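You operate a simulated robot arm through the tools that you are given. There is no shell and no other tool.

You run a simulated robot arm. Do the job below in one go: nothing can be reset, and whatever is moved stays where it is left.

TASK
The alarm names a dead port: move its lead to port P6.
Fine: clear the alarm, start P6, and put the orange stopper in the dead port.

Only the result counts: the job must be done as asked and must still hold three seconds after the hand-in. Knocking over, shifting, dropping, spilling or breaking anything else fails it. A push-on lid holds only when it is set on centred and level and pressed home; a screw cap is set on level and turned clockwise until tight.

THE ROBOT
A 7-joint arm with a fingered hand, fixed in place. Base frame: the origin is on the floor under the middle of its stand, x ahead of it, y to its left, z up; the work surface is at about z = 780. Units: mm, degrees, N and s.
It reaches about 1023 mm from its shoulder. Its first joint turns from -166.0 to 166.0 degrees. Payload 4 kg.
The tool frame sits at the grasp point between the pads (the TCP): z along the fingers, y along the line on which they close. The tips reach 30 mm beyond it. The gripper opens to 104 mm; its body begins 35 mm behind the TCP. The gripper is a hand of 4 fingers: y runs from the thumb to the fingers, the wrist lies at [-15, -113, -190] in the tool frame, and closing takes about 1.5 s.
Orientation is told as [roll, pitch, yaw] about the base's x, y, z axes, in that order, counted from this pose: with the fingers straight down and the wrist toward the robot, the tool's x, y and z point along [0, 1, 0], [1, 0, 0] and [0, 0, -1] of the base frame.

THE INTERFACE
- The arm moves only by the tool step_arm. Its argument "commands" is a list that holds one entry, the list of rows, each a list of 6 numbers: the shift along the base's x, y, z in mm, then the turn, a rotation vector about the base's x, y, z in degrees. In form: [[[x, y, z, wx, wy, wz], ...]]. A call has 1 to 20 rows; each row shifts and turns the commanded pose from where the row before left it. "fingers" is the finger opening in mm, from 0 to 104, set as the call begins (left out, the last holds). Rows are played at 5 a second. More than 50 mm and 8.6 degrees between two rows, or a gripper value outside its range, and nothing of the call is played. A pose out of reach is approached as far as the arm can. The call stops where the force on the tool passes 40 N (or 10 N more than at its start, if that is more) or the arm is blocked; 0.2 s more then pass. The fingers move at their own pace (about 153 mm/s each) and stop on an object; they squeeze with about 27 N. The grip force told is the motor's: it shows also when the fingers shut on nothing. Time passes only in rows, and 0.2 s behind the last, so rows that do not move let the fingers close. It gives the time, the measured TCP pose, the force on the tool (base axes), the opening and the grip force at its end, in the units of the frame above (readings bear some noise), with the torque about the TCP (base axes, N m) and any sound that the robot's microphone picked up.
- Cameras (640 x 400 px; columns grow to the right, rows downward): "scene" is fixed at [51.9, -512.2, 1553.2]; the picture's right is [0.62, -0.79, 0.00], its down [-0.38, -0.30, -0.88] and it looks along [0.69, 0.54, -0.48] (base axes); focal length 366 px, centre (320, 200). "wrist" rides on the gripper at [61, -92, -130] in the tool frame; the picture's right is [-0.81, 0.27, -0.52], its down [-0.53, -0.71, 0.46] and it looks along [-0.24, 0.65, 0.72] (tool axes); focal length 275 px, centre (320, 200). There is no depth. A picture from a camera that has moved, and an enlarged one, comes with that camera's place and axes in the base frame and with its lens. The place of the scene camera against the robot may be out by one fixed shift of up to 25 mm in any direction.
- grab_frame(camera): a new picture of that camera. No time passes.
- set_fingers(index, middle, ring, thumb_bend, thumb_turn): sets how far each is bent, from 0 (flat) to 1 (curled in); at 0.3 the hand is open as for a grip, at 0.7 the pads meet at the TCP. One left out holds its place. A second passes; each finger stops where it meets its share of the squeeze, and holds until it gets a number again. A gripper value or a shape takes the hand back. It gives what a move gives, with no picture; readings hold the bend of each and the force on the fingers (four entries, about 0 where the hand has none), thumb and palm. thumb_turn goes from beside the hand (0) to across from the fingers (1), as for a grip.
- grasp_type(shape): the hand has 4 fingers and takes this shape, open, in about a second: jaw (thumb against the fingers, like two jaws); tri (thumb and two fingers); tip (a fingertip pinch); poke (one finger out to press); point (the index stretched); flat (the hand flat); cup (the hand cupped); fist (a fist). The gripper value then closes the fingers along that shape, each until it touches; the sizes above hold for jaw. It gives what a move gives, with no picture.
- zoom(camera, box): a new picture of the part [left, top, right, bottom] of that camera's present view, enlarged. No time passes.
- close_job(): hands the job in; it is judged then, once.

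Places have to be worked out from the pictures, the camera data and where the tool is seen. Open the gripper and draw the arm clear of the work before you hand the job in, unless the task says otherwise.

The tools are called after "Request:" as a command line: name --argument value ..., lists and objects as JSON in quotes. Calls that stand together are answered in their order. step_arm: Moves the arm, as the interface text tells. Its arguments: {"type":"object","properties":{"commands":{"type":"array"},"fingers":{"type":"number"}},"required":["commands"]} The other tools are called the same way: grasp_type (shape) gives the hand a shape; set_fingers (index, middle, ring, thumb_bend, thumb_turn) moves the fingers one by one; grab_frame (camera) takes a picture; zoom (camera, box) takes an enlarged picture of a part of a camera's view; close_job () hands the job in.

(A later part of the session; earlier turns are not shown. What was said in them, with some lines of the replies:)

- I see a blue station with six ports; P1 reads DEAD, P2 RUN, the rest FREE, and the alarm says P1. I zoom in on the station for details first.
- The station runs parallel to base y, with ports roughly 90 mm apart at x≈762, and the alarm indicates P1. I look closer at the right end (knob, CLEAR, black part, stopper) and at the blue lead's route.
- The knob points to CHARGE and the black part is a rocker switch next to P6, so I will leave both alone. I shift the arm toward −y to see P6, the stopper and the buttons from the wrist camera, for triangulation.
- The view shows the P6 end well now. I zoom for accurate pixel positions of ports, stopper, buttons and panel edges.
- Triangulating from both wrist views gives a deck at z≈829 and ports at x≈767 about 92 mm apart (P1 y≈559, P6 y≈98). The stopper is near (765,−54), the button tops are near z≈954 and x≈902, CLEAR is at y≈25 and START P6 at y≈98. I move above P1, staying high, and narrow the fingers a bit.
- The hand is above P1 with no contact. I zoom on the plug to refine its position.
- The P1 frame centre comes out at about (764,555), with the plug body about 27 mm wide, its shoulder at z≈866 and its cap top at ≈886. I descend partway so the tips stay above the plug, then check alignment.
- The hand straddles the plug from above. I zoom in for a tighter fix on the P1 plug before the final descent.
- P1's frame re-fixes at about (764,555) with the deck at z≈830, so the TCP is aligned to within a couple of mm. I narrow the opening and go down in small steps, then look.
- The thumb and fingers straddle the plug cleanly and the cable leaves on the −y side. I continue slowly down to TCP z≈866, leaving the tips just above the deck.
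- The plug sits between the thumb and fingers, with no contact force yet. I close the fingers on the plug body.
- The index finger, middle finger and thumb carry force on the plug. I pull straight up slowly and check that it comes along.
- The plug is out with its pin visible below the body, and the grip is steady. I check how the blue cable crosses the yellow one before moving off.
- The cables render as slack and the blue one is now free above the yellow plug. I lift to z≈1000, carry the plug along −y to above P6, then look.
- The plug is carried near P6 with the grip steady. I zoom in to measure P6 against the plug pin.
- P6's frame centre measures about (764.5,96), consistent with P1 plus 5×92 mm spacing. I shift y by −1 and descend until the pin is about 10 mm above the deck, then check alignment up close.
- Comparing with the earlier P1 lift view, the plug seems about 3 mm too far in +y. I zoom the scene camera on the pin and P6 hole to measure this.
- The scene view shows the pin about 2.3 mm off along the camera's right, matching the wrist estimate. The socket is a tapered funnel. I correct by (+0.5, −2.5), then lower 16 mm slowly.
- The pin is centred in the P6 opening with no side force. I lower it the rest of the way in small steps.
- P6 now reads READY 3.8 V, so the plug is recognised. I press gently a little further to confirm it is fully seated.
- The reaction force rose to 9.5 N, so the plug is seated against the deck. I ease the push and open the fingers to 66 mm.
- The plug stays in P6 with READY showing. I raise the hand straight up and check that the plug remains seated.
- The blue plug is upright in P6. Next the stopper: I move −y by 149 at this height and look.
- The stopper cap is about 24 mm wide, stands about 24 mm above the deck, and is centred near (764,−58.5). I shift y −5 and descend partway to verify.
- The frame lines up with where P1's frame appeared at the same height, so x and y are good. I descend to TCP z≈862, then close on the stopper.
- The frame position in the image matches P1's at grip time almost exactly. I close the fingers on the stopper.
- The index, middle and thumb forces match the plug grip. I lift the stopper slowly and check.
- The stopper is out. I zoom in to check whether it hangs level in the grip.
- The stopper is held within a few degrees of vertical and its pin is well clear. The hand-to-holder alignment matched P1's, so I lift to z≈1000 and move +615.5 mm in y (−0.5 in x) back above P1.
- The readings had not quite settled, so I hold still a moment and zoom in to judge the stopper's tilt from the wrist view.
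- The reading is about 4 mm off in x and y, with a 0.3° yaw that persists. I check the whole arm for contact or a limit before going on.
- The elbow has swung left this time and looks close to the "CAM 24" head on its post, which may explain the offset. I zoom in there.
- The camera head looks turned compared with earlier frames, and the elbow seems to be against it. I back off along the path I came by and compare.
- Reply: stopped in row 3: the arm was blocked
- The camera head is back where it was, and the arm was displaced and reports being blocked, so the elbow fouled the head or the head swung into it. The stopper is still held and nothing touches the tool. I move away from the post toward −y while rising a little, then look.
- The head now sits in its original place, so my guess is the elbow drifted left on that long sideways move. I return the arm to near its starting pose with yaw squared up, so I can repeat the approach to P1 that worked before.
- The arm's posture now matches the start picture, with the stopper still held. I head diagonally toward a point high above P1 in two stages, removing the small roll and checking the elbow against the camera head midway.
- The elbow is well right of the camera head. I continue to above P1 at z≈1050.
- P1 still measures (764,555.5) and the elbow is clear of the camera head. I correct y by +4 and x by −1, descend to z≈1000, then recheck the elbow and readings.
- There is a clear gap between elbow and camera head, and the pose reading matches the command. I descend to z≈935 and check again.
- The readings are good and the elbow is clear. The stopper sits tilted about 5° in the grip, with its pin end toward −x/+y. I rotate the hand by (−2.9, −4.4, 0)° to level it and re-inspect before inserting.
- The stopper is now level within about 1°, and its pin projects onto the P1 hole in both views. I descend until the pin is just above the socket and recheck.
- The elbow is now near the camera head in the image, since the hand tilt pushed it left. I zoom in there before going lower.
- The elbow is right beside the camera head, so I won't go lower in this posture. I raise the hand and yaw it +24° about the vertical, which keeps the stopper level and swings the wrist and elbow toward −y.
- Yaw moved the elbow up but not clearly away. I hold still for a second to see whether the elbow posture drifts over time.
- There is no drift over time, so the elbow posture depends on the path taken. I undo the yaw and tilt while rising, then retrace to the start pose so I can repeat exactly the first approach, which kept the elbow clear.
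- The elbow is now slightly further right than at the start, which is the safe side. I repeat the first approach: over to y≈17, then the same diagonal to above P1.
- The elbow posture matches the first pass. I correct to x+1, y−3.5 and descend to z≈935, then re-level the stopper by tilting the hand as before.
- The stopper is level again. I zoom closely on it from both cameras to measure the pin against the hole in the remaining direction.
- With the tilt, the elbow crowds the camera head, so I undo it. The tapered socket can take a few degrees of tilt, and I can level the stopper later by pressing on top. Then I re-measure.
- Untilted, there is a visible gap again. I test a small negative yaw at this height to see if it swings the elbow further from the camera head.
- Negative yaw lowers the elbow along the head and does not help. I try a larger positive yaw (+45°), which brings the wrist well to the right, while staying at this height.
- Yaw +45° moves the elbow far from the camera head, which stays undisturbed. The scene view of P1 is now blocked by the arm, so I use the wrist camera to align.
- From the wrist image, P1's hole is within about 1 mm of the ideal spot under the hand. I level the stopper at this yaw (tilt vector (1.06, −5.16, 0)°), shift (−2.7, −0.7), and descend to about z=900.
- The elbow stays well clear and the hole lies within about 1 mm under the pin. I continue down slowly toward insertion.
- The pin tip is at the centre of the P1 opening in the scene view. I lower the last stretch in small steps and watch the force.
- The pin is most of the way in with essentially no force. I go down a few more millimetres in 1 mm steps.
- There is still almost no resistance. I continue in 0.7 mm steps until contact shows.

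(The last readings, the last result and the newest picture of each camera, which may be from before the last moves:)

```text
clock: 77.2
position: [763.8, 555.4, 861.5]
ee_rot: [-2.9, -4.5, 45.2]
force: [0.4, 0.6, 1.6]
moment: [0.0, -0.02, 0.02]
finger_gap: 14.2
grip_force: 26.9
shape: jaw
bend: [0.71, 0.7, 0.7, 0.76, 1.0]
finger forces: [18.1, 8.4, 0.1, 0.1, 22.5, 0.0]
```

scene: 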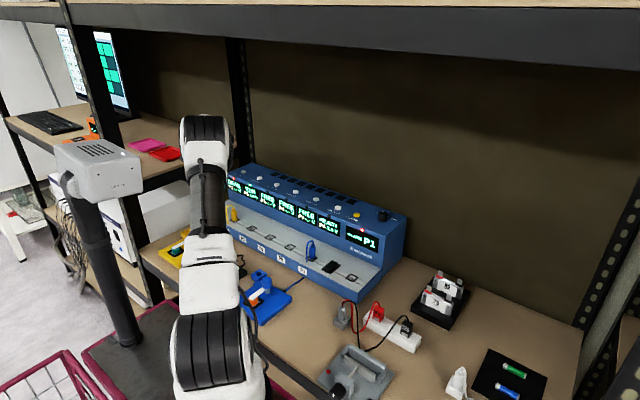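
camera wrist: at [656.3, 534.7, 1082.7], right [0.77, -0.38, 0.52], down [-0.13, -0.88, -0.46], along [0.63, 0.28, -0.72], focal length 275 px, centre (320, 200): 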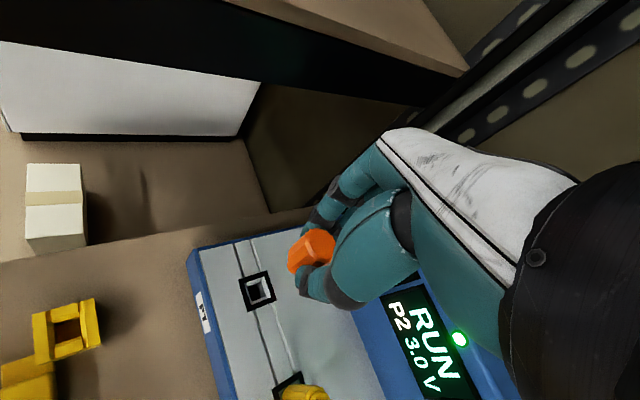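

Only 1.6 N so far. I try one more small step to feel the seat.

Request:
step_arm --commands '[[[0, 0, -0.8, 0, 0, 0], [0, 0, -0.7, 0, 0, 0], [0, 0, 0, 0, 0, 0]]]'

Request:
zoom --camera "scene" --box '[205, 180, 245, 220]'

Request:
zoom --camera "wrist" --box '[250, 190, 350, 300]'

```text
clock: 78.0
position: [762.2, 554.7, 862.3]
ee_rot: [-2.8, -4.5, 45.1]
force: [-1.2, -1.4, 8.5]
moment: [-0.13, 0.1, 0.0]
finger_gap: 14.5
grip_force: 26.9
shape: jaw
bend: [0.71, 0.7, 0.7, 0.76, 1.0]
finger forces: [18.1, 9.0, 0.1, 0.0, 28.4, 0.0]
```

```text
10.00 times, centred on (225, 200) of scene
camera zoom: at [51.9, -512.2, 1553.2], right [0.62, -0.79, 0.0], down [-0.38, -0.3, -0.88], along [0.69, 0.54, -0.48], focal length 3658 px, centre (1270, 200)
```

zoom: 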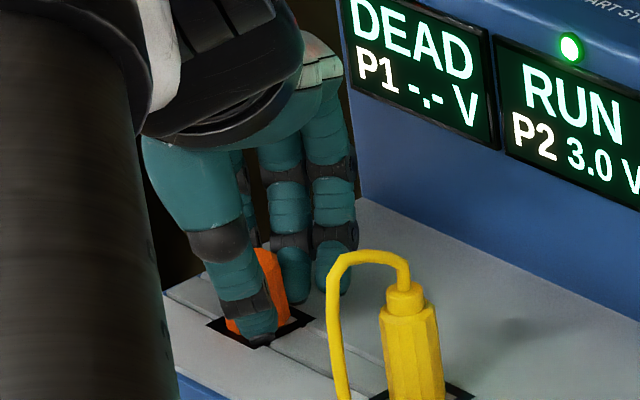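

```text
3.64 times, centred on (300, 245) of wrist
camera zoom: at [641.9, 531.4, 982.8], right [0.72, -0.39, 0.58], down [-0.08, -0.87, -0.48], along [0.69, 0.3, -0.66], focal length 1001 px, centre (393, 36)
```

zoom: 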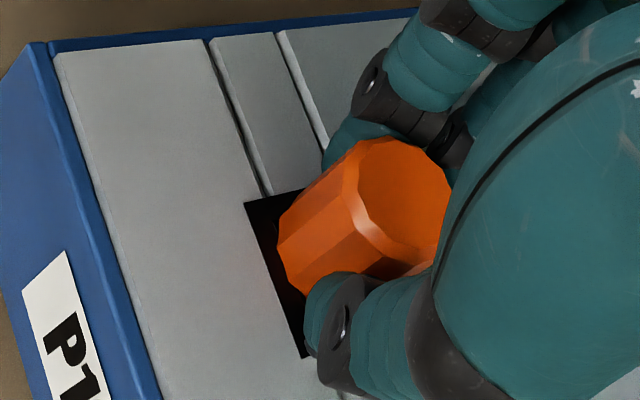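

About 8.5 N of reaction and the cap is down on the frame. I ease off 1 mm and open the fingers just enough (50 mm) to release it.

Request:
step_arm --commands '[[[0, 0, 1, 0, 0, 0], [0, 0, 0, 0, 0, 0]]]'

Request:
step_arm --commands '[[[0, 0, 0, 0, 0, 0], [0, 0, 0, 0, 0, 0], [0, 0, 0, 0, 0, 0], [0, 0, 0, 0, 0, 0], [0, 0, 0, 0, 0, 0]]]' --fingers 50

Request:
zoom --camera "scene" --box '[205, 180, 245, 220]'

Request:
zoom --camera "wrist" --box '[220, 170, 380, 330]'

```text
clock: 78.6
position: [761.3, 555.7, 860.9]
ee_rot: [-3.0, -4.3, 45.1]
force: [2.4, -0.8, 3.6]
moment: [0.0, -0.05, -0.01]
finger_gap: 14.5
grip_force: 26.8
shape: jaw
bend: [0.71, 0.7, 0.7, 0.76, 1.0]
finger forces: [18.5, 9.4, 0.0, 0.0, 23.5, 0.1]
```

```text
clock: 79.8
position: [761.2, 555.5, 863.6]
ee_rot: [-2.9, -4.4, 45.1]
force: [1.0, 1.5, 8.1]
moment: [-0.13, 0.16, -0.01]
finger_gap: 47.8
grip_force: 0.1
shape: jaw
bend: [0.74, 0.45, 0.42, 0.73, 1.0]
finger forces: [0.0, 0.0, 0.0, 0.0, 8.7, 0.0]
```

```text
10.00 times, centred on (225, 200) of scene
camera zoom: at [51.9, -512.2, 1553.2], right [0.62, -0.79, 0.0], down [-0.38, -0.3, -0.88], along [0.69, 0.54, -0.48], focal length 3658 px, centre (1270, 200)
```

zoom: 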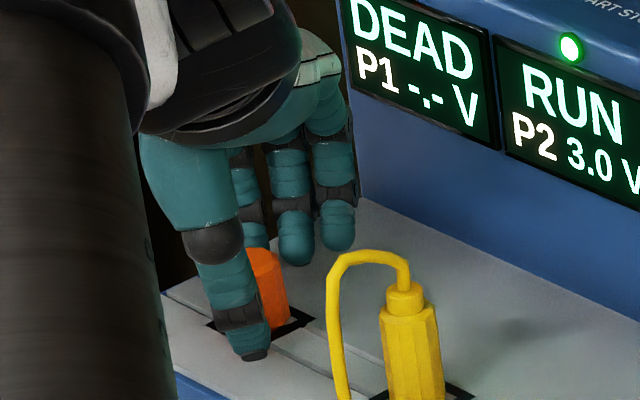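

```text
2.50 times, centred on (300, 250) of wrist
camera zoom: at [641.5, 531.8, 983.9], right [0.72, -0.39, 0.58], down [-0.08, -0.87, -0.48], along [0.69, 0.3, -0.66], focal length 688 px, centre (370, 75)
```

zoom: 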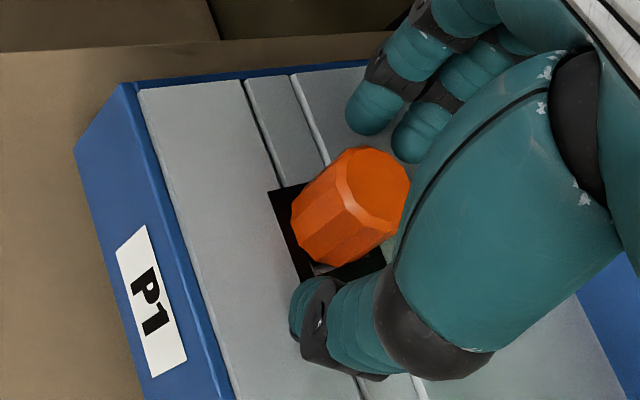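

The thumb tip pushed onto the deck (8.7 N) as it swung open, and the index finger still looks curled. I raise 4 mm and open to 66 mm.

Request:
step_arm --commands '[[[0, 0, 2, 0, 0, 0], [0, 0, 2, 0, 0, 0], [0, 0, 0, 0, 0, 0], [0, 0, 0, 0, 0, 0], [0, 0, 0, 0, 0, 0]]]' --fingers 66

Request:
zoom --camera "scene" --box '[205, 180, 245, 220]'

Request:
zoom --camera "wrist" --box '[220, 170, 380, 330]'

```text
clock: 81.0
position: [760.9, 555.2, 866.5]
ee_rot: [-2.9, -4.4, 45.2]
force: [-0.2, 0.3, -0.5]
moment: [-0.02, 0.01, -0.02]
finger_gap: 65.6
grip_force: 0.0
shape: jaw
bend: [0.28, 0.39, 0.36, 0.63, 1.0]
finger forces: [0.0, 0.1, 0.0, 0.0, 0.0, 0.1]
```

```text
10.00 times, centred on (225, 200) of scene
camera zoom: at [51.9, -512.2, 1553.2], right [0.62, -0.79, 0.0], down [-0.38, -0.3, -0.88], along [0.69, 0.54, -0.48], focal length 3658 px, centre (1270, 200)
```

zoom: 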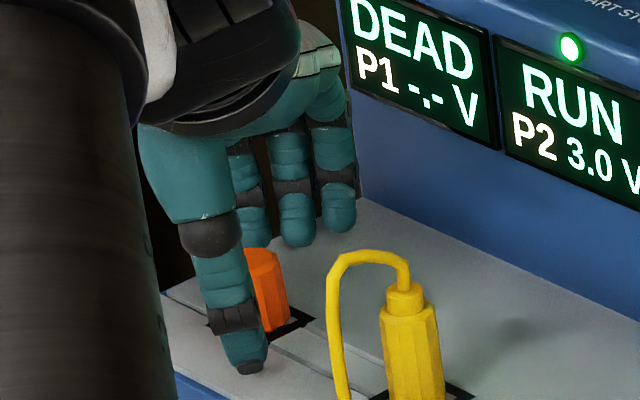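

```text
2.50 times, centred on (300, 250) of wrist
camera zoom: at [641.3, 531.1, 987.7], right [0.72, -0.39, 0.58], down [-0.08, -0.87, -0.48], along [0.69, 0.3, -0.66], focal length 688 px, centre (370, 75)
```

zoom: 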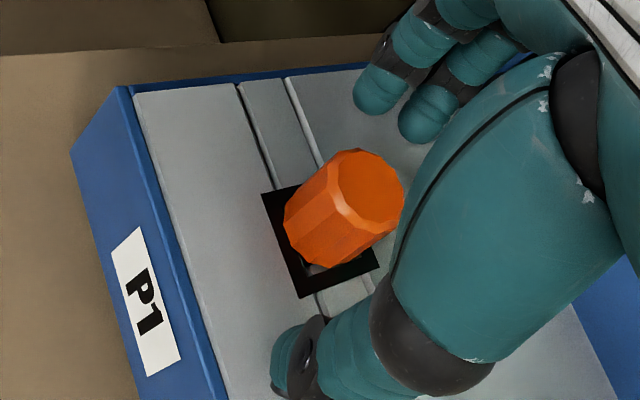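

The hand is open, free of contact, and the stopper stands in P1. I raise straight up, then move aside to inspect it.

Request:
step_arm --commands '[[[0, 0, 5, 0, 0, 0], [0, 0, 10, 0, 0, 0], [0, 0, 20, 0, 0, 0], [0, 0, 25, 0, 0, 0], [0, 0, 30, 0, 0, 0], [0, 0, 0, 0, 0, 0]]]'

Request:
zoom --camera "wrist" --box '[180, 220, 340, 380]'

Request:
zoom --camera "scene" --box '[205, 180, 245, 220]'

Request:
zoom --camera "scene" --box '[40, 80, 280, 260]'

```text
clock: 82.4
position: [758.7, 553.9, 955.8]
ee_rot: [-2.9, -4.5, 45.1]
force: [0.5, 0.8, 0.5]
moment: [-0.02, 0.0, 0.01]
finger_gap: 66.0
grip_force: 0.1
shape: jaw
bend: [0.28, 0.39, 0.36, 0.63, 1.0]
finger forces: [0.0, 0.0, 0.0, 0.0, 0.0, 0.1]
```

```text
2.50 times, centred on (260, 300) of wrist
camera zoom: at [638.1, 530.4, 1076.8], right [0.72, -0.39, 0.58], down [-0.08, -0.87, -0.48], along [0.69, 0.3, -0.66], focal length 688 px, centre (470, -50)
```

zoom: 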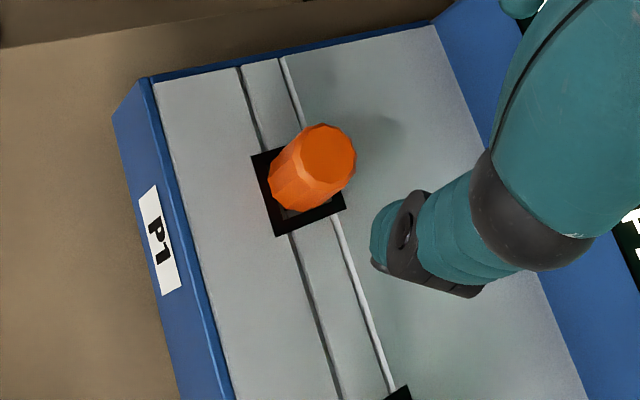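

```text
10.00 times, centred on (225, 200) of scene
camera zoom: at [51.9, -512.2, 1553.2], right [0.62, -0.79, 0.0], down [-0.38, -0.3, -0.88], along [0.69, 0.54, -0.48], focal length 3658 px, centre (1270, 200)
```

zoom: 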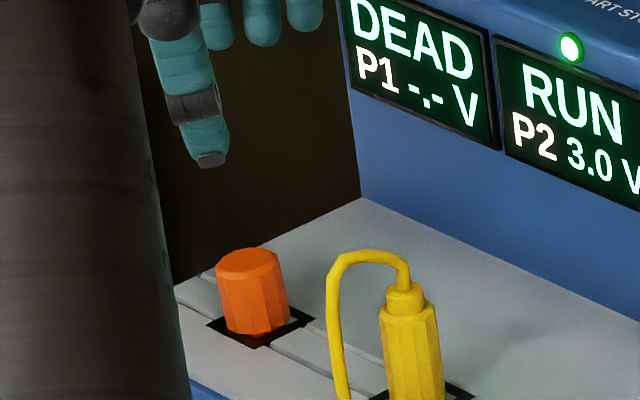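

```text
2.22 times, centred on (160, 170) of scene
camera zoom: at [51.9, -512.2, 1553.2], right [0.62, -0.79, 0.0], down [-0.38, -0.3, -0.88], along [0.69, 0.54, -0.48], focal length 813 px, centre (676, 267)
```

zoom: 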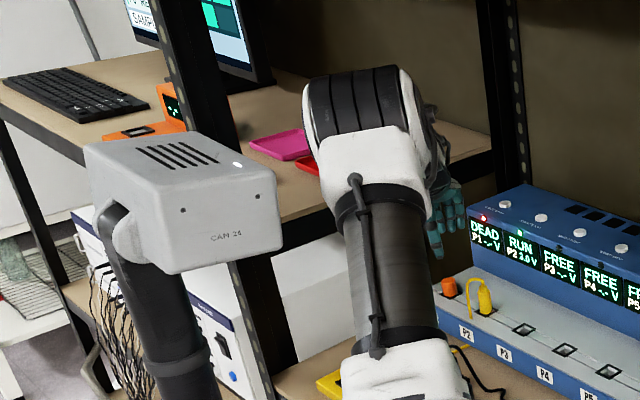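

The stopper sits upright in P1 at the same height it had in its holder (about 28 mm), so it is fully seated. I raise and level the hand, turn yaw back as I move to the right, and keep clear of the camera head.

Request:
step_arm --commands '[[[0, 0, 30, -0.53, 2.58, 0], [0, 0, 35, -0.53, 2.58, 0], [0, 0, 35, 0, 0, 0], [0, -40, 5, 0, 0, -4], [0, -40, 5, 0, 0, -5], [0, -40, 5, 0, 0, -5], [0, -40, 5, 0, 0, -5], [0, -40, 5, 0, 0, -5], [0, -40, 5, 0, 0, -5], [0, -40, 5, 0, 0, -5], [0, -40, 5, 0, 0, -5], [0, -40, 5, 0, 0, -6], [0, -40, 0, 0, 0, 0], [0, -40, 0, 0, 0, 0], [0, -30, 0, 0, 0, 0], [0, 0, 0, 0, 0, 0], [0, 0, 0, 0, 0, 0]]]'

Request:
grab_frame --camera "scene"

Request:
grab_frame --camera "wrist"

```text
clock: 86.0
position: [763.8, 85.5, 1103.4]
ee_rot: [0.0, -0.2, 0.0]
force: [0.3, 0.1, 0.7]
moment: [-0.03, 0.02, -0.01]
finger_gap: 65.5
grip_force: 0.0
shape: jaw
bend: [0.28, 0.39, 0.36, 0.63, 1.0]
finger forces: [0.1, 0.0, 0.0, 0.0, 0.1, 0.0]
```

```text
taken
```

scene: 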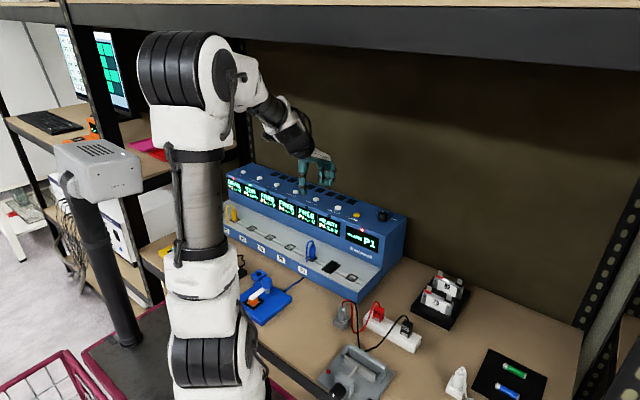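

```text
taken
camera wrist: at [671.7, 147.8, 1234.5], right [0.27, -0.81, 0.52], down [-0.71, -0.53, -0.46], along [0.65, -0.24, -0.72], focal length 275 px, centre (320, 200)
```

wrist: 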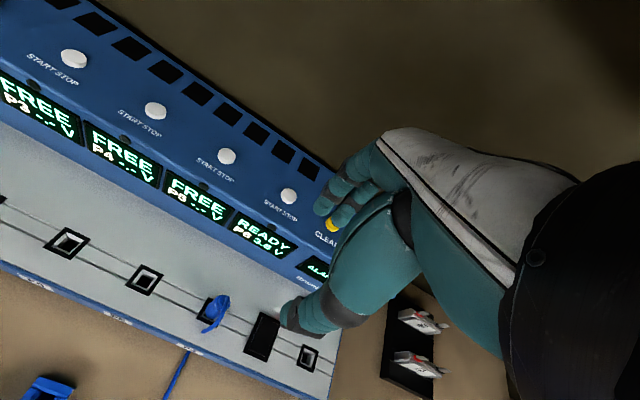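

The hand is level at yaw 0 and clear of everything. I take the poke shape here and see where the pressing finger ends up.

Request:
grasp_type --shape "poke"

Request:
grab_frame --camera "wrist"

Request:
zoom --camera "scene" --box '[260, 130, 380, 230]'

```text
clock: 86.9
position: [765.1, 85.7, 1101.5]
ee_rot: [0.1, -0.2, 0.0]
force: [0.2, 0.7, -0.6]
moment: [-0.01, -0.03, -0.02]
finger_gap: 0.0
grip_force: 0.1
shape: poke
bend: [0.7, 0.7, 0.99, 1.0, 1.0]
finger forces: [0.0, 0.1, 0.0, 0.0, 0.0, 0.0]
```

```text
taken
camera wrist: at [671.8, 148.0, 1234.5], right [0.27, -0.81, 0.52], down [-0.71, -0.53, -0.46], along [0.65, -0.24, -0.72], focal length 275 px, centre (320, 200)
```

wrist: 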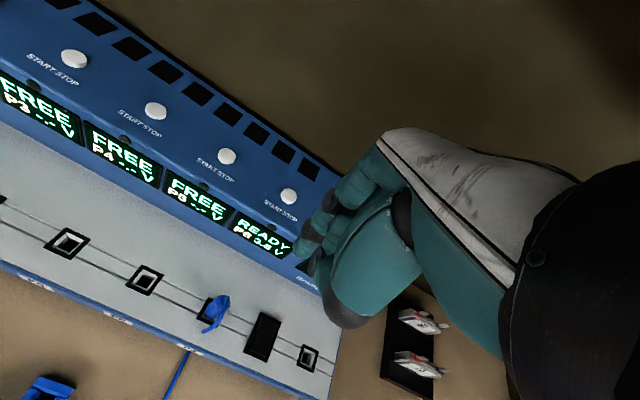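

```text
4.00 times, centred on (320, 180) of scene
camera zoom: at [51.9, -512.2, 1553.2], right [0.62, -0.79, 0.0], down [-0.38, -0.3, -0.88], along [0.69, 0.54, -0.48], focal length 1463 px, centre (320, 280)
```

zoom: 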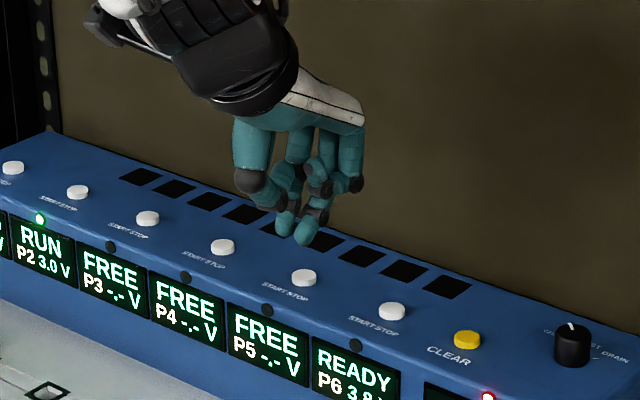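

The poke shape leaves index and middle fingers at 0.7. I curl the middle finger too so that only the index tip presses.

Request:
set_fingers --middle 1.0 --ring 1.0 --index 0.6

Request:
zoom --camera "wrist" --box '[240, 150, 400, 350]'

Request:
zoom --camera "scene" --box '[280, 140, 350, 210]'

```text
clock: 87.9
position: [763.6, 86.7, 1103.4]
ee_rot: [0.0, -0.2, 0.0]
force: [-0.6, 0.2, 0.2]
moment: [-0.01, 0.01, -0.03]
finger_gap: 38.3
grip_force: 0.0
shape: fingers
bend: [0.6, 1.0, 1.0, 1.0, 1.0]
finger forces: [0.0, 0.0, 0.1, 0.0, 0.0, 0.1]
```

```text
2.00 times, centred on (320, 250) of wrist
camera zoom: at [671.8, 148.0, 1234.5], right [0.27, -0.81, 0.52], down [-0.71, -0.53, -0.46], along [0.65, -0.24, -0.72], focal length 551 px, centre (320, 100)
```

zoom: 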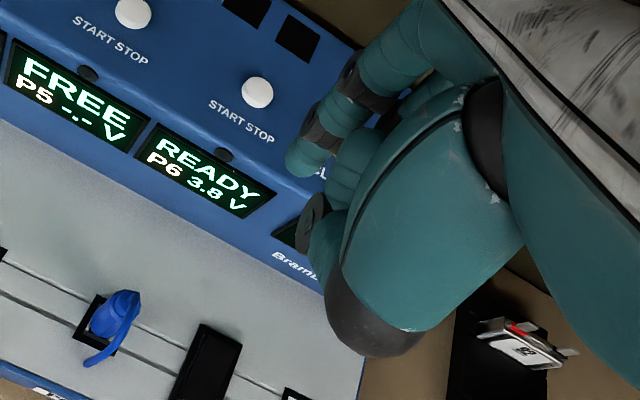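

```text
5.71 times, centred on (315, 175) of scene
camera zoom: at [51.9, -512.2, 1553.2], right [0.62, -0.79, 0.0], down [-0.38, -0.3, -0.88], along [0.69, 0.54, -0.48], focal length 2090 px, centre (349, 343)
```

zoom: 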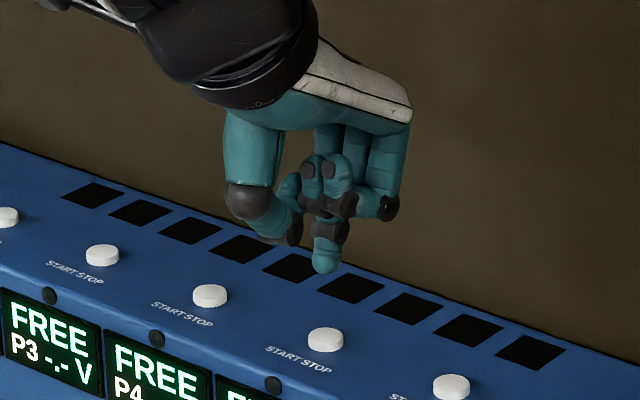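

Only the index tip sticks out now, at about +16 in x, +9 in y and 31 below the TCP. I move so the tip is above the CLEAR button (902,25) with about 40 mm to spare, then check alignment.

Request:
step_arm --commands '[[[25, -14, -10, 0, 0, 0], [30, -18, -18, 0, 0, 0], [30, -18, -18, 0, 0, 0], [30, -18, -18, 0, 0, 0], [7, -2, -12, 0, 0, 0], [0, 0, 0, 0, 0, 0], [0, 0, 0, 0, 0, 0]]]'

Request:
zoom --camera "wrist" --box '[220, 150, 380, 310]'

Request:
zoom --camera "scene" --box '[320, 170, 400, 250]'

```text
clock: 89.5
position: [884.1, 14.7, 1028.3]
ee_rot: [0.0, 0.0, 0.0]
force: [-0.1, 0.1, 0.0]
moment: [-0.02, -0.01, -0.01]
finger_gap: 38.2
grip_force: 0.0
shape: fingers
bend: [0.6, 1.0, 1.0, 1.0, 1.0]
finger forces: [0.0, 0.0, 0.1, 0.1, 0.1, 0.0]
```

```text
2.50 times, centred on (300, 230) of wrist
camera zoom: at [791.2, 76.4, 1160.1], right [0.27, -0.81, 0.52], down [-0.71, -0.53, -0.46], along [0.65, -0.24, -0.72], focal length 688 px, centre (370, 125)
```

zoom: 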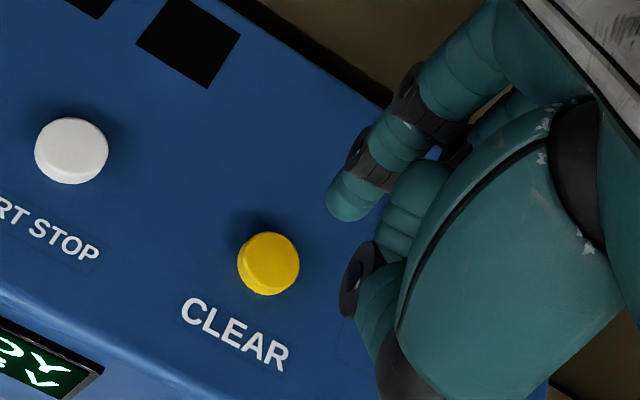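

```text
5.00 times, centred on (360, 210) of scene
camera zoom: at [51.9, -512.2, 1553.2], right [0.62, -0.79, 0.0], down [-0.38, -0.3, -0.88], along [0.69, 0.54, -0.48], focal length 1829 px, centre (120, 150)
```

zoom: 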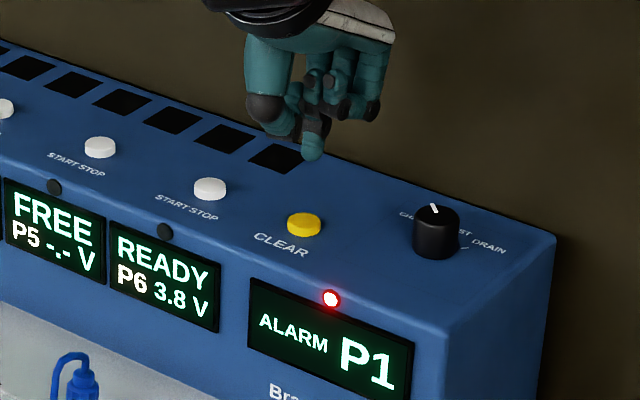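

Both views put the fingertip over CLEAR within a few mm on a 20 mm button. I shift slightly and descend to just above it.

Request:
step_arm --commands '[[[-1.5, 0.7, -10, 0, 0, 0], [0, 0, -12, 0, 0, 0], [0, 0, -10, 0, 0, 0], [0, 0, 0, 0, 0, 0]]]'

Request:
zoom --camera "scene" --box '[340, 180, 400, 240]'

Request:
zoom --camera "wrist" --box '[240, 170, 360, 290]'

```text
clock: 90.5
position: [881.4, 14.4, 993.3]
ee_rot: [0.0, -0.1, 0.1]
force: [0.5, 0.5, 0.7]
moment: [0.0, -0.02, 0.01]
finger_gap: 38.0
grip_force: 0.1
shape: fingers
bend: [0.6, 1.0, 1.0, 1.0, 1.0]
finger forces: [0.0, 0.0, 0.0, 0.0, 0.0, 0.1]
```

```text
6.67 times, centred on (370, 210) of scene
camera zoom: at [51.9, -512.2, 1553.2], right [0.62, -0.79, 0.0], down [-0.38, -0.3, -0.88], along [0.69, 0.54, -0.48], focal length 2438 px, centre (-13, 133)
```

zoom: 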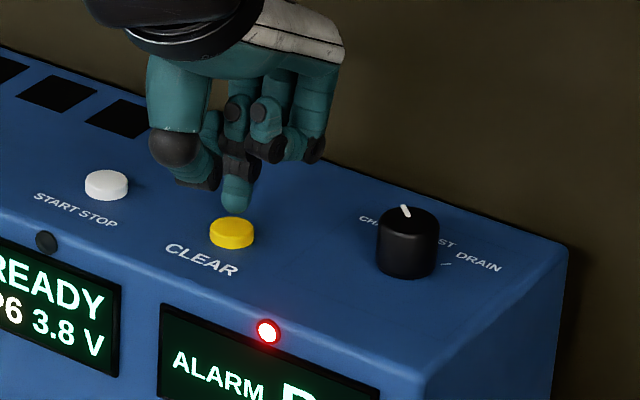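

```text
3.33 times, centred on (300, 230) of wrist
camera zoom: at [789.5, 77.0, 1125.8], right [0.27, -0.81, 0.52], down [-0.71, -0.53, -0.46], along [0.65, -0.24, -0.72], focal length 918 px, centre (387, 100)
```

zoom: 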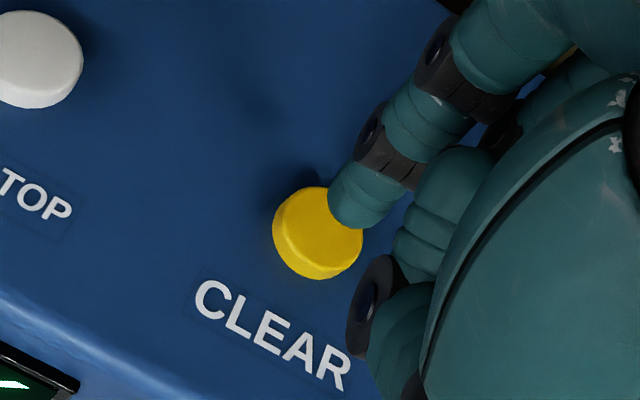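

The tip is right above the CLEAR button, about 8 mm up. I lower gently until contact.

Request:
step_arm --commands '[[[0, 0, -3, 0, 0, 0], [0, 0, -2, 0, 0, 0], [0, 0, -1.5, 0, 0, 0], [0, 0, -1, 0, 0, 0], [0, 0, 0, 0, 0, 0]]]'

Request:
zoom --camera "scene" --box '[340, 180, 400, 240]'

```text
clock: 91.7
position: [881.6, 15.9, 985.1]
ee_rot: [0.1, -0.1, 0.0]
force: [0.8, -0.3, 1.8]
moment: [0.02, -0.03, 0.02]
finger_gap: 38.4
grip_force: 0.7
shape: fingers
bend: [0.6, 1.0, 1.0, 1.0, 1.0]
finger forces: [1.7, 0.0, 0.0, 0.0, 0.0, 0.0]
heard: click
```

```text
6.67 times, centred on (370, 210) of scene
camera zoom: at [51.9, -512.2, 1553.2], right [0.62, -0.79, 0.0], down [-0.38, -0.3, -0.88], along [0.69, 0.54, -0.48], focal length 2438 px, centre (-13, 133)
```

zoom: 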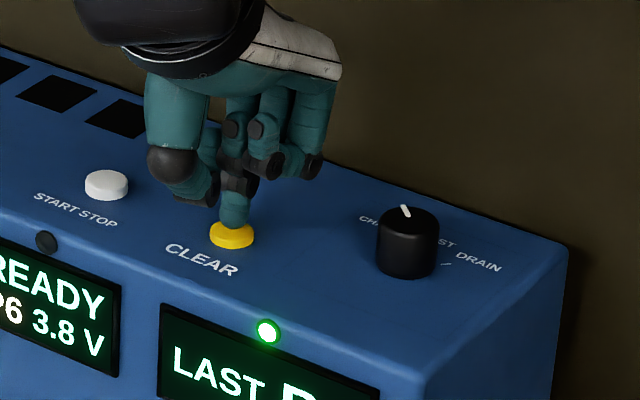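

A click was heard; the alarm LED turned green and the display reads "LAST …", so the alarm is cleared. I raise, and move +72.5 mm in y to START/STOP of P6.

Request:
step_arm --commands '[[[0, 0, 5, 0, 0, 0], [0, 0, 15, 0, 0, 0], [0, 0, 15, 0, 0, 0], [0, 36, 0, 0, 0, 0], [0.5, 36.5, 0, 0, 0, 0], [0, 0, 0, 0, 0, 0], [0, 0, 0, 0, 0, 0]]]'

Request:
zoom --camera "scene" --box '[300, 170, 400, 260]'

Request:
zoom --camera "wrist" --box '[220, 150, 380, 310]'

```text
clock: 93.3
position: [881.4, 88.9, 1022.0]
ee_rot: [-0.1, -0.1, 0.0]
force: [-0.3, 0.7, -0.1]
moment: [0.03, -0.03, 0.03]
finger_gap: 38.2
grip_force: 0.1
shape: fingers
bend: [0.6, 1.0, 1.0, 1.0, 1.0]
finger forces: [0.1, 0.1, 0.1, 0.0, 0.1, 0.0]
```

```text
4.44 times, centred on (350, 215) of scene
camera zoom: at [51.9, -512.2, 1553.2], right [0.62, -0.79, 0.0], down [-0.38, -0.3, -0.88], along [0.69, 0.54, -0.48], focal length 1626 px, centre (187, 133)
```

zoom: 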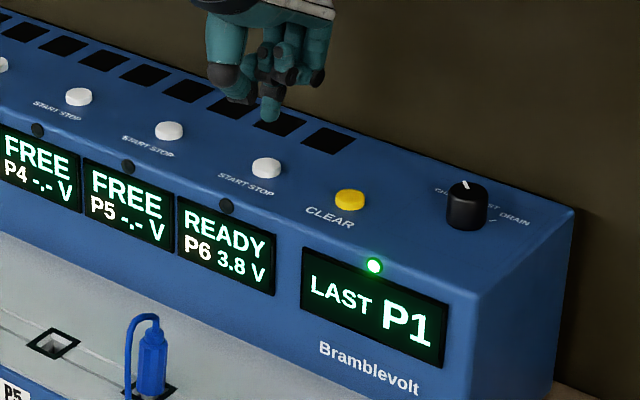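

```text
2.50 times, centred on (300, 230) of wrist
camera zoom: at [788.9, 149.6, 1153.6], right [0.27, -0.81, 0.52], down [-0.71, -0.53, -0.46], along [0.65, -0.24, -0.72], focal length 688 px, centre (370, 125)
```

zoom: 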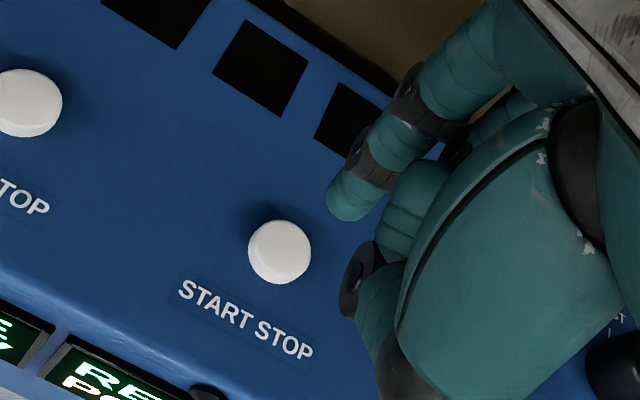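

The display shows LAST P1 with a green light, and the fingertip is above P6's START/STOP button. I lower to press it once.

Request:
step_arm --commands '[[[0, 0, -12, 0, 0, 0], [0, 0, -12, 0, 0, 0], [0, 0, -5, 0, 0, 0], [0, 0, 0, 0, 0, 0]]]'

Request:
zoom --camera "scene" --box '[320, 180, 380, 240]'

Request:
zoom --camera "wrist" --box '[240, 170, 360, 290]'

```text
clock: 94.3
position: [882.1, 87.0, 991.9]
ee_rot: [0.1, -0.2, 0.1]
force: [-0.2, 0.7, -0.1]
moment: [0.01, -0.01, -0.01]
finger_gap: 38.3
grip_force: 0.0
shape: fingers
bend: [0.6, 1.0, 1.0, 1.0, 1.0]
finger forces: [0.0, 0.0, 0.0, 0.1, 0.0, 0.0]
```

```text
6.67 times, centred on (350, 210) of scene
camera zoom: at [51.9, -512.2, 1553.2], right [0.62, -0.79, 0.0], down [-0.38, -0.3, -0.88], along [0.69, 0.54, -0.48], focal length 2438 px, centre (120, 133)
```

zoom: 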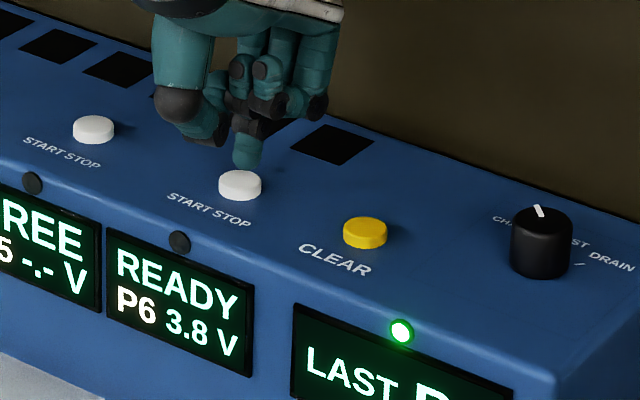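

```text
3.33 times, centred on (300, 230) of wrist
camera zoom: at [790.1, 148.4, 1123.8], right [0.27, -0.81, 0.52], down [-0.71, -0.53, -0.46], along [0.65, -0.24, -0.72], focal length 918 px, centre (387, 100)
```

zoom: 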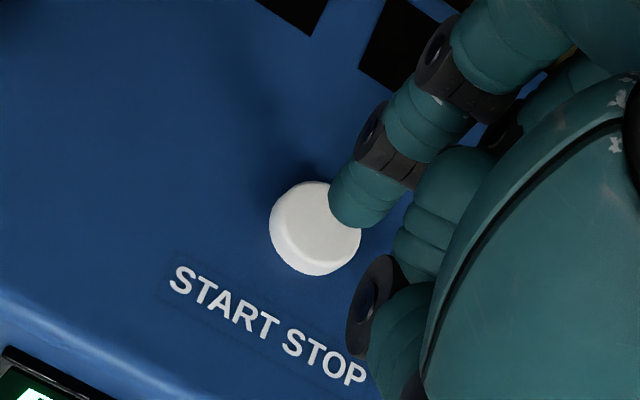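

The tip is centred just above the button. I press gently in small steps, as with CLEAR.

Request:
step_arm --commands '[[[0, 0, -3, 0, 0, 0], [0, 0, -2, 0, 0, 0], [0, 0, -1.5, 0, 0, 0], [0, 0, 0, 0, 0, 0]]]'

Request:
zoom --camera "scene" --box '[320, 180, 380, 240]'

```text
clock: 95.3
position: [882.1, 86.9, 986.6]
ee_rot: [0.1, -0.1, 0.0]
force: [0.1, -0.6, 1.5]
moment: [0.01, -0.08, 0.0]
finger_gap: 38.3
grip_force: 1.2
shape: fingers
bend: [0.6, 1.0, 1.0, 1.0, 1.0]
finger forces: [1.9, 0.1, 0.1, 0.2, 0.1, 0.0]
heard: click
```

```text
6.67 times, centred on (350, 210) of scene
camera zoom: at [51.9, -512.2, 1553.2], right [0.62, -0.79, 0.0], down [-0.38, -0.3, -0.88], along [0.69, 0.54, -0.48], focal length 2438 px, centre (120, 133)
```

zoom: 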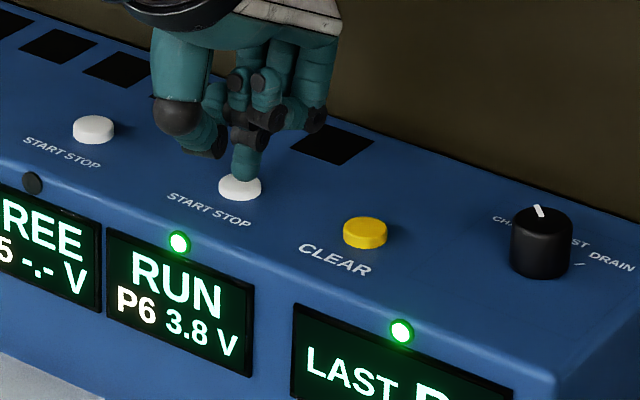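

P6 clicked and now shows RUN 3.8 V with a green light. I raise straight up and pull the arm back to a clear place, then check the whole scene.

Request:
step_arm --commands '[[[0, 0, 5, 0, 0, 0], [0, 0, 15, 0, 0, 0], [0, 0, 30, 0, 0, 0], [-10, 0, 40, 0, 0, 0], [-30, 5, 35, 0, 0, 0], [-40, 10, 25, 0, 0, 0], [-40, 10, 25, 0, 0, 0], [-40, 10, 25, 0, 0, 0], [-40, 10, 25, 0, 0, 0], [-40, 10, 20, 0, 0, 0], [-40, 10, 15, 0, 0, 0], [-40, 10, 10, 0, 0, 0], [0, 0, 0, 0, 0, 0], [0, 0, 0, 0, 0, 0]]]'

Request:
grasp_type --shape "jaw"

Request:
grab_frame --camera "scene"

Request:
grab_frame --camera "wrist"

Request:
zoom --camera "scene" --box '[200, 150, 420, 300]'

```text
clock: 98.3
position: [561.7, 162.6, 1257.0]
ee_rot: [0.0, -0.2, 0.0]
force: [-0.1, 0.0, 0.1]
moment: [0.01, 0.01, 0.02]
finger_gap: 38.4
grip_force: 0.1
shape: fingers
bend: [0.6, 1.0, 1.0, 1.0, 1.0]
finger forces: [0.0, 0.0, 0.1, 0.0, 0.1, 0.0]
```

```text
clock: 99.2
position: [562.1, 162.0, 1256.7]
ee_rot: [0.0, -0.1, 0.1]
force: [0.4, 0.6, -0.3]
moment: [0.0, 0.01, 0.01]
finger_gap: 103.5
grip_force: 0.0
shape: jaw
bend: [0.3, 0.3, 0.3, 0.3, 0.98]
finger forces: [0.0, 0.0, 0.1, 0.0, 0.1, 0.0]
```

```text
taken
```

scene: 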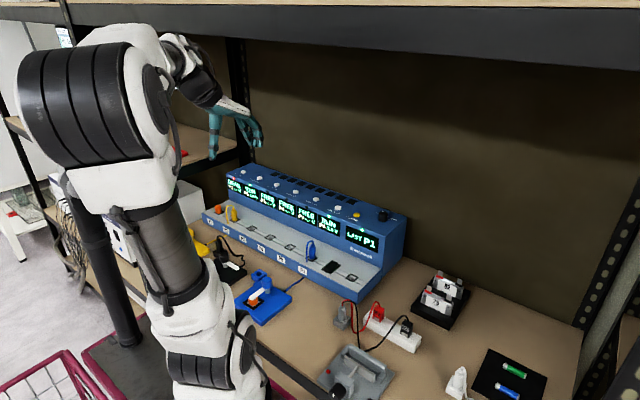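

```text
taken
camera wrist: at [469.4, 223.9, 1388.8], right [0.27, -0.81, 0.52], down [-0.71, -0.53, -0.46], along [0.65, -0.24, -0.72], focal length 275 px, centre (320, 200)
```

wrist: 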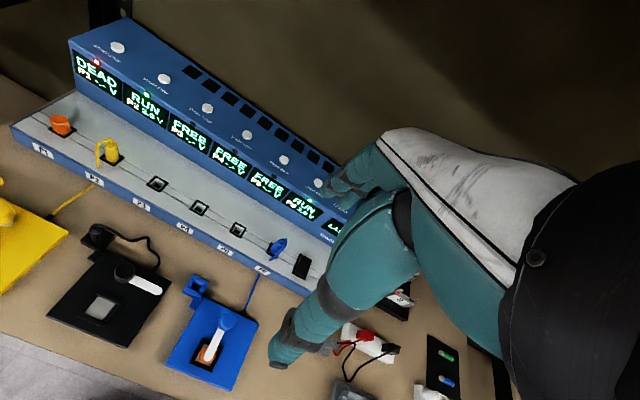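

```text
2.67 times, centred on (310, 225) of scene
camera zoom: at [51.9, -512.2, 1553.2], right [0.62, -0.79, 0.0], down [-0.38, -0.3, -0.88], along [0.69, 0.54, -0.48], focal length 975 px, centre (347, 133)
```

zoom: 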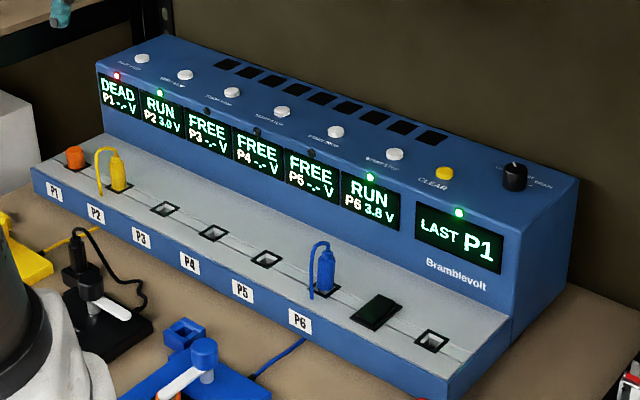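

Everything reads right: P6 RUN, LAST P1 with a green light, stopper in P1 and blue plug in P6. I shift to the start pose so the camera head becomes visible and confirm it is undisturbed.

Request:
step_arm --commands '[[[-2, 27, 0, 0, 0, 0], [-3, 27, 0, 0, 0, 0], [0, 0, 0, 0, 0, 0], [0, 0, 0, 0, 0, 0], [0, 0, 0, 0, 0, 0]]]'

Request:
grab_frame --camera "scene"

Request:
zoom --camera "wrist" --box '[20, 60, 340, 260]'

Request:
zoom --camera "scene" --box '[200, 180, 280, 240]'

Request:
zoom --camera "scene" --box '[290, 220, 380, 300]'

```text
clock: 100.4
position: [556.8, 217.8, 1255.6]
ee_rot: [0.0, -0.2, 0.1]
force: [-0.5, 0.7, 0.0]
moment: [-0.02, 0.01, 0.0]
finger_gap: 104.1
grip_force: 0.0
shape: jaw
bend: [0.3, 0.3, 0.3, 0.3, 0.98]
finger forces: [0.1, 0.1, 0.0, 0.1, 0.0, 0.0]
```

```text
taken
```

scene: 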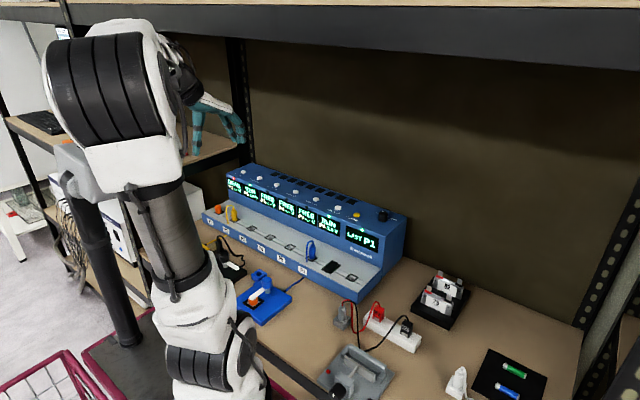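

```text
2.00 times, centred on (180, 160) of wrist
camera zoom: at [464.6, 279.0, 1387.3], right [0.27, -0.81, 0.52], down [-0.71, -0.53, -0.46], along [0.65, -0.24, -0.72], focal length 551 px, centre (600, 280)
```

zoom: 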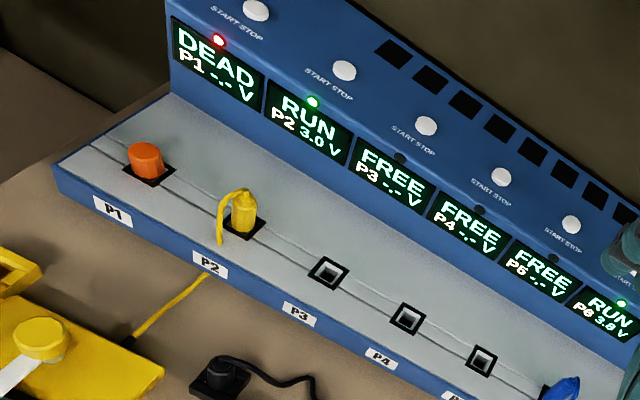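

```text
6.67 times, centred on (240, 210) of scene
camera zoom: at [51.9, -512.2, 1553.2], right [0.62, -0.79, 0.0], down [-0.38, -0.3, -0.88], along [0.69, 0.54, -0.48], focal length 2438 px, centre (853, 133)
```

zoom: 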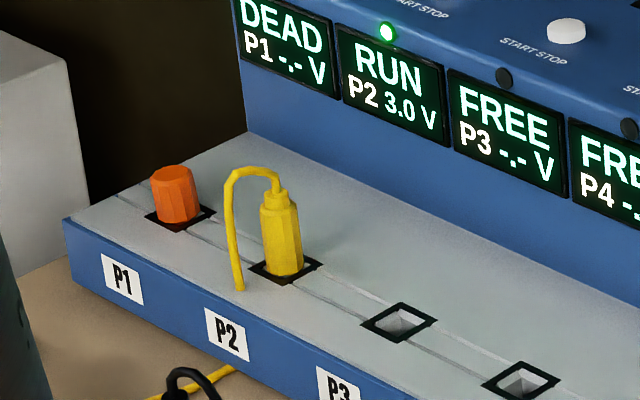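

```text
5.00 times, centred on (335, 260) of scene
camera zoom: at [51.9, -512.2, 1553.2], right [0.62, -0.79, 0.0], down [-0.38, -0.3, -0.88], along [0.69, 0.54, -0.48], focal length 1829 px, centre (245, -100)
```

zoom: 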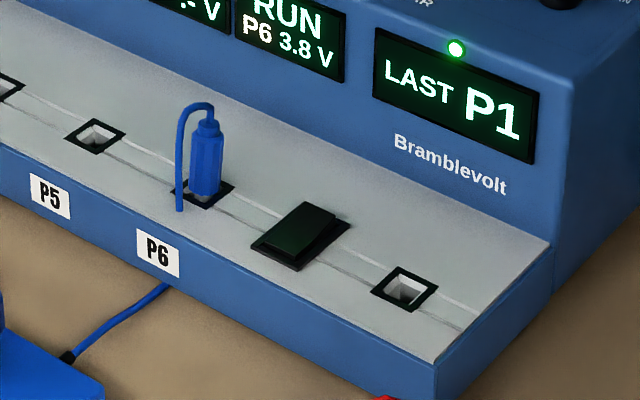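

The station is all as wanted. I take a closer look at the visible part of the camera head next to the arm.

Request:
zoom --camera "scene" --box '[20, 110, 160, 230]'

```text
3.33 times, centred on (90, 170) of scene
camera zoom: at [51.9, -512.2, 1553.2], right [0.62, -0.79, 0.0], down [-0.38, -0.3, -0.88], along [0.69, 0.54, -0.48], focal length 1219 px, centre (1087, 300)
```

zoom: 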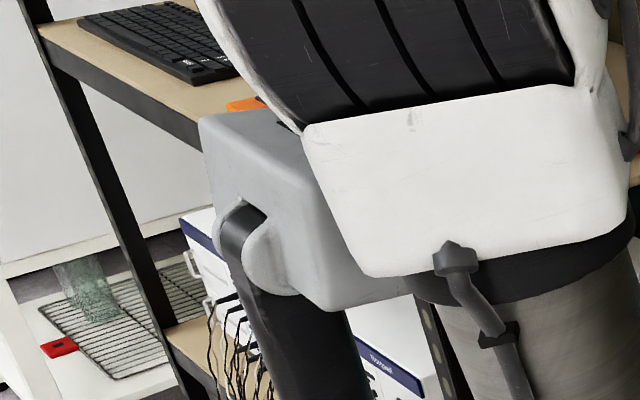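

The camera head sits in its normal orientation, the hand is open and clear of the work. P1 is stoppered, the lead is in P6 running, and the alarm is cleared, so I hand the job in.

Request:
close_job

```text
The job is handed in.
```

The job is handed in. When I finished, everything you asked for was in place:

- **Lead:** the blue lead is out of P1 and fully seated in P6.
- **Alarm:** I pressed CLEAR once. The light went green and the display now reads LAST P1.
- **P6:** I pressed START once, and it shows RUN at 3.8 V.
- **Stopper:** the orange stopper sits upright and fully down in P1.

**Possible contact:** while I was first carrying the stopper to P1, the arm reported being blocked and was pushed off position. I think the elbow touched the CAM 26 camera head on its post. In the pictures the head had turned, and it was back in its original position once I moved away. I switched to an approach that kept the elbow clear, and the head was still in place in the last pictures I took. If the judging counts that contact as shifting something, it could fail the job.

P1 still shows DEAD, and I left the knob on CHARGE and the rocker switch untouched.
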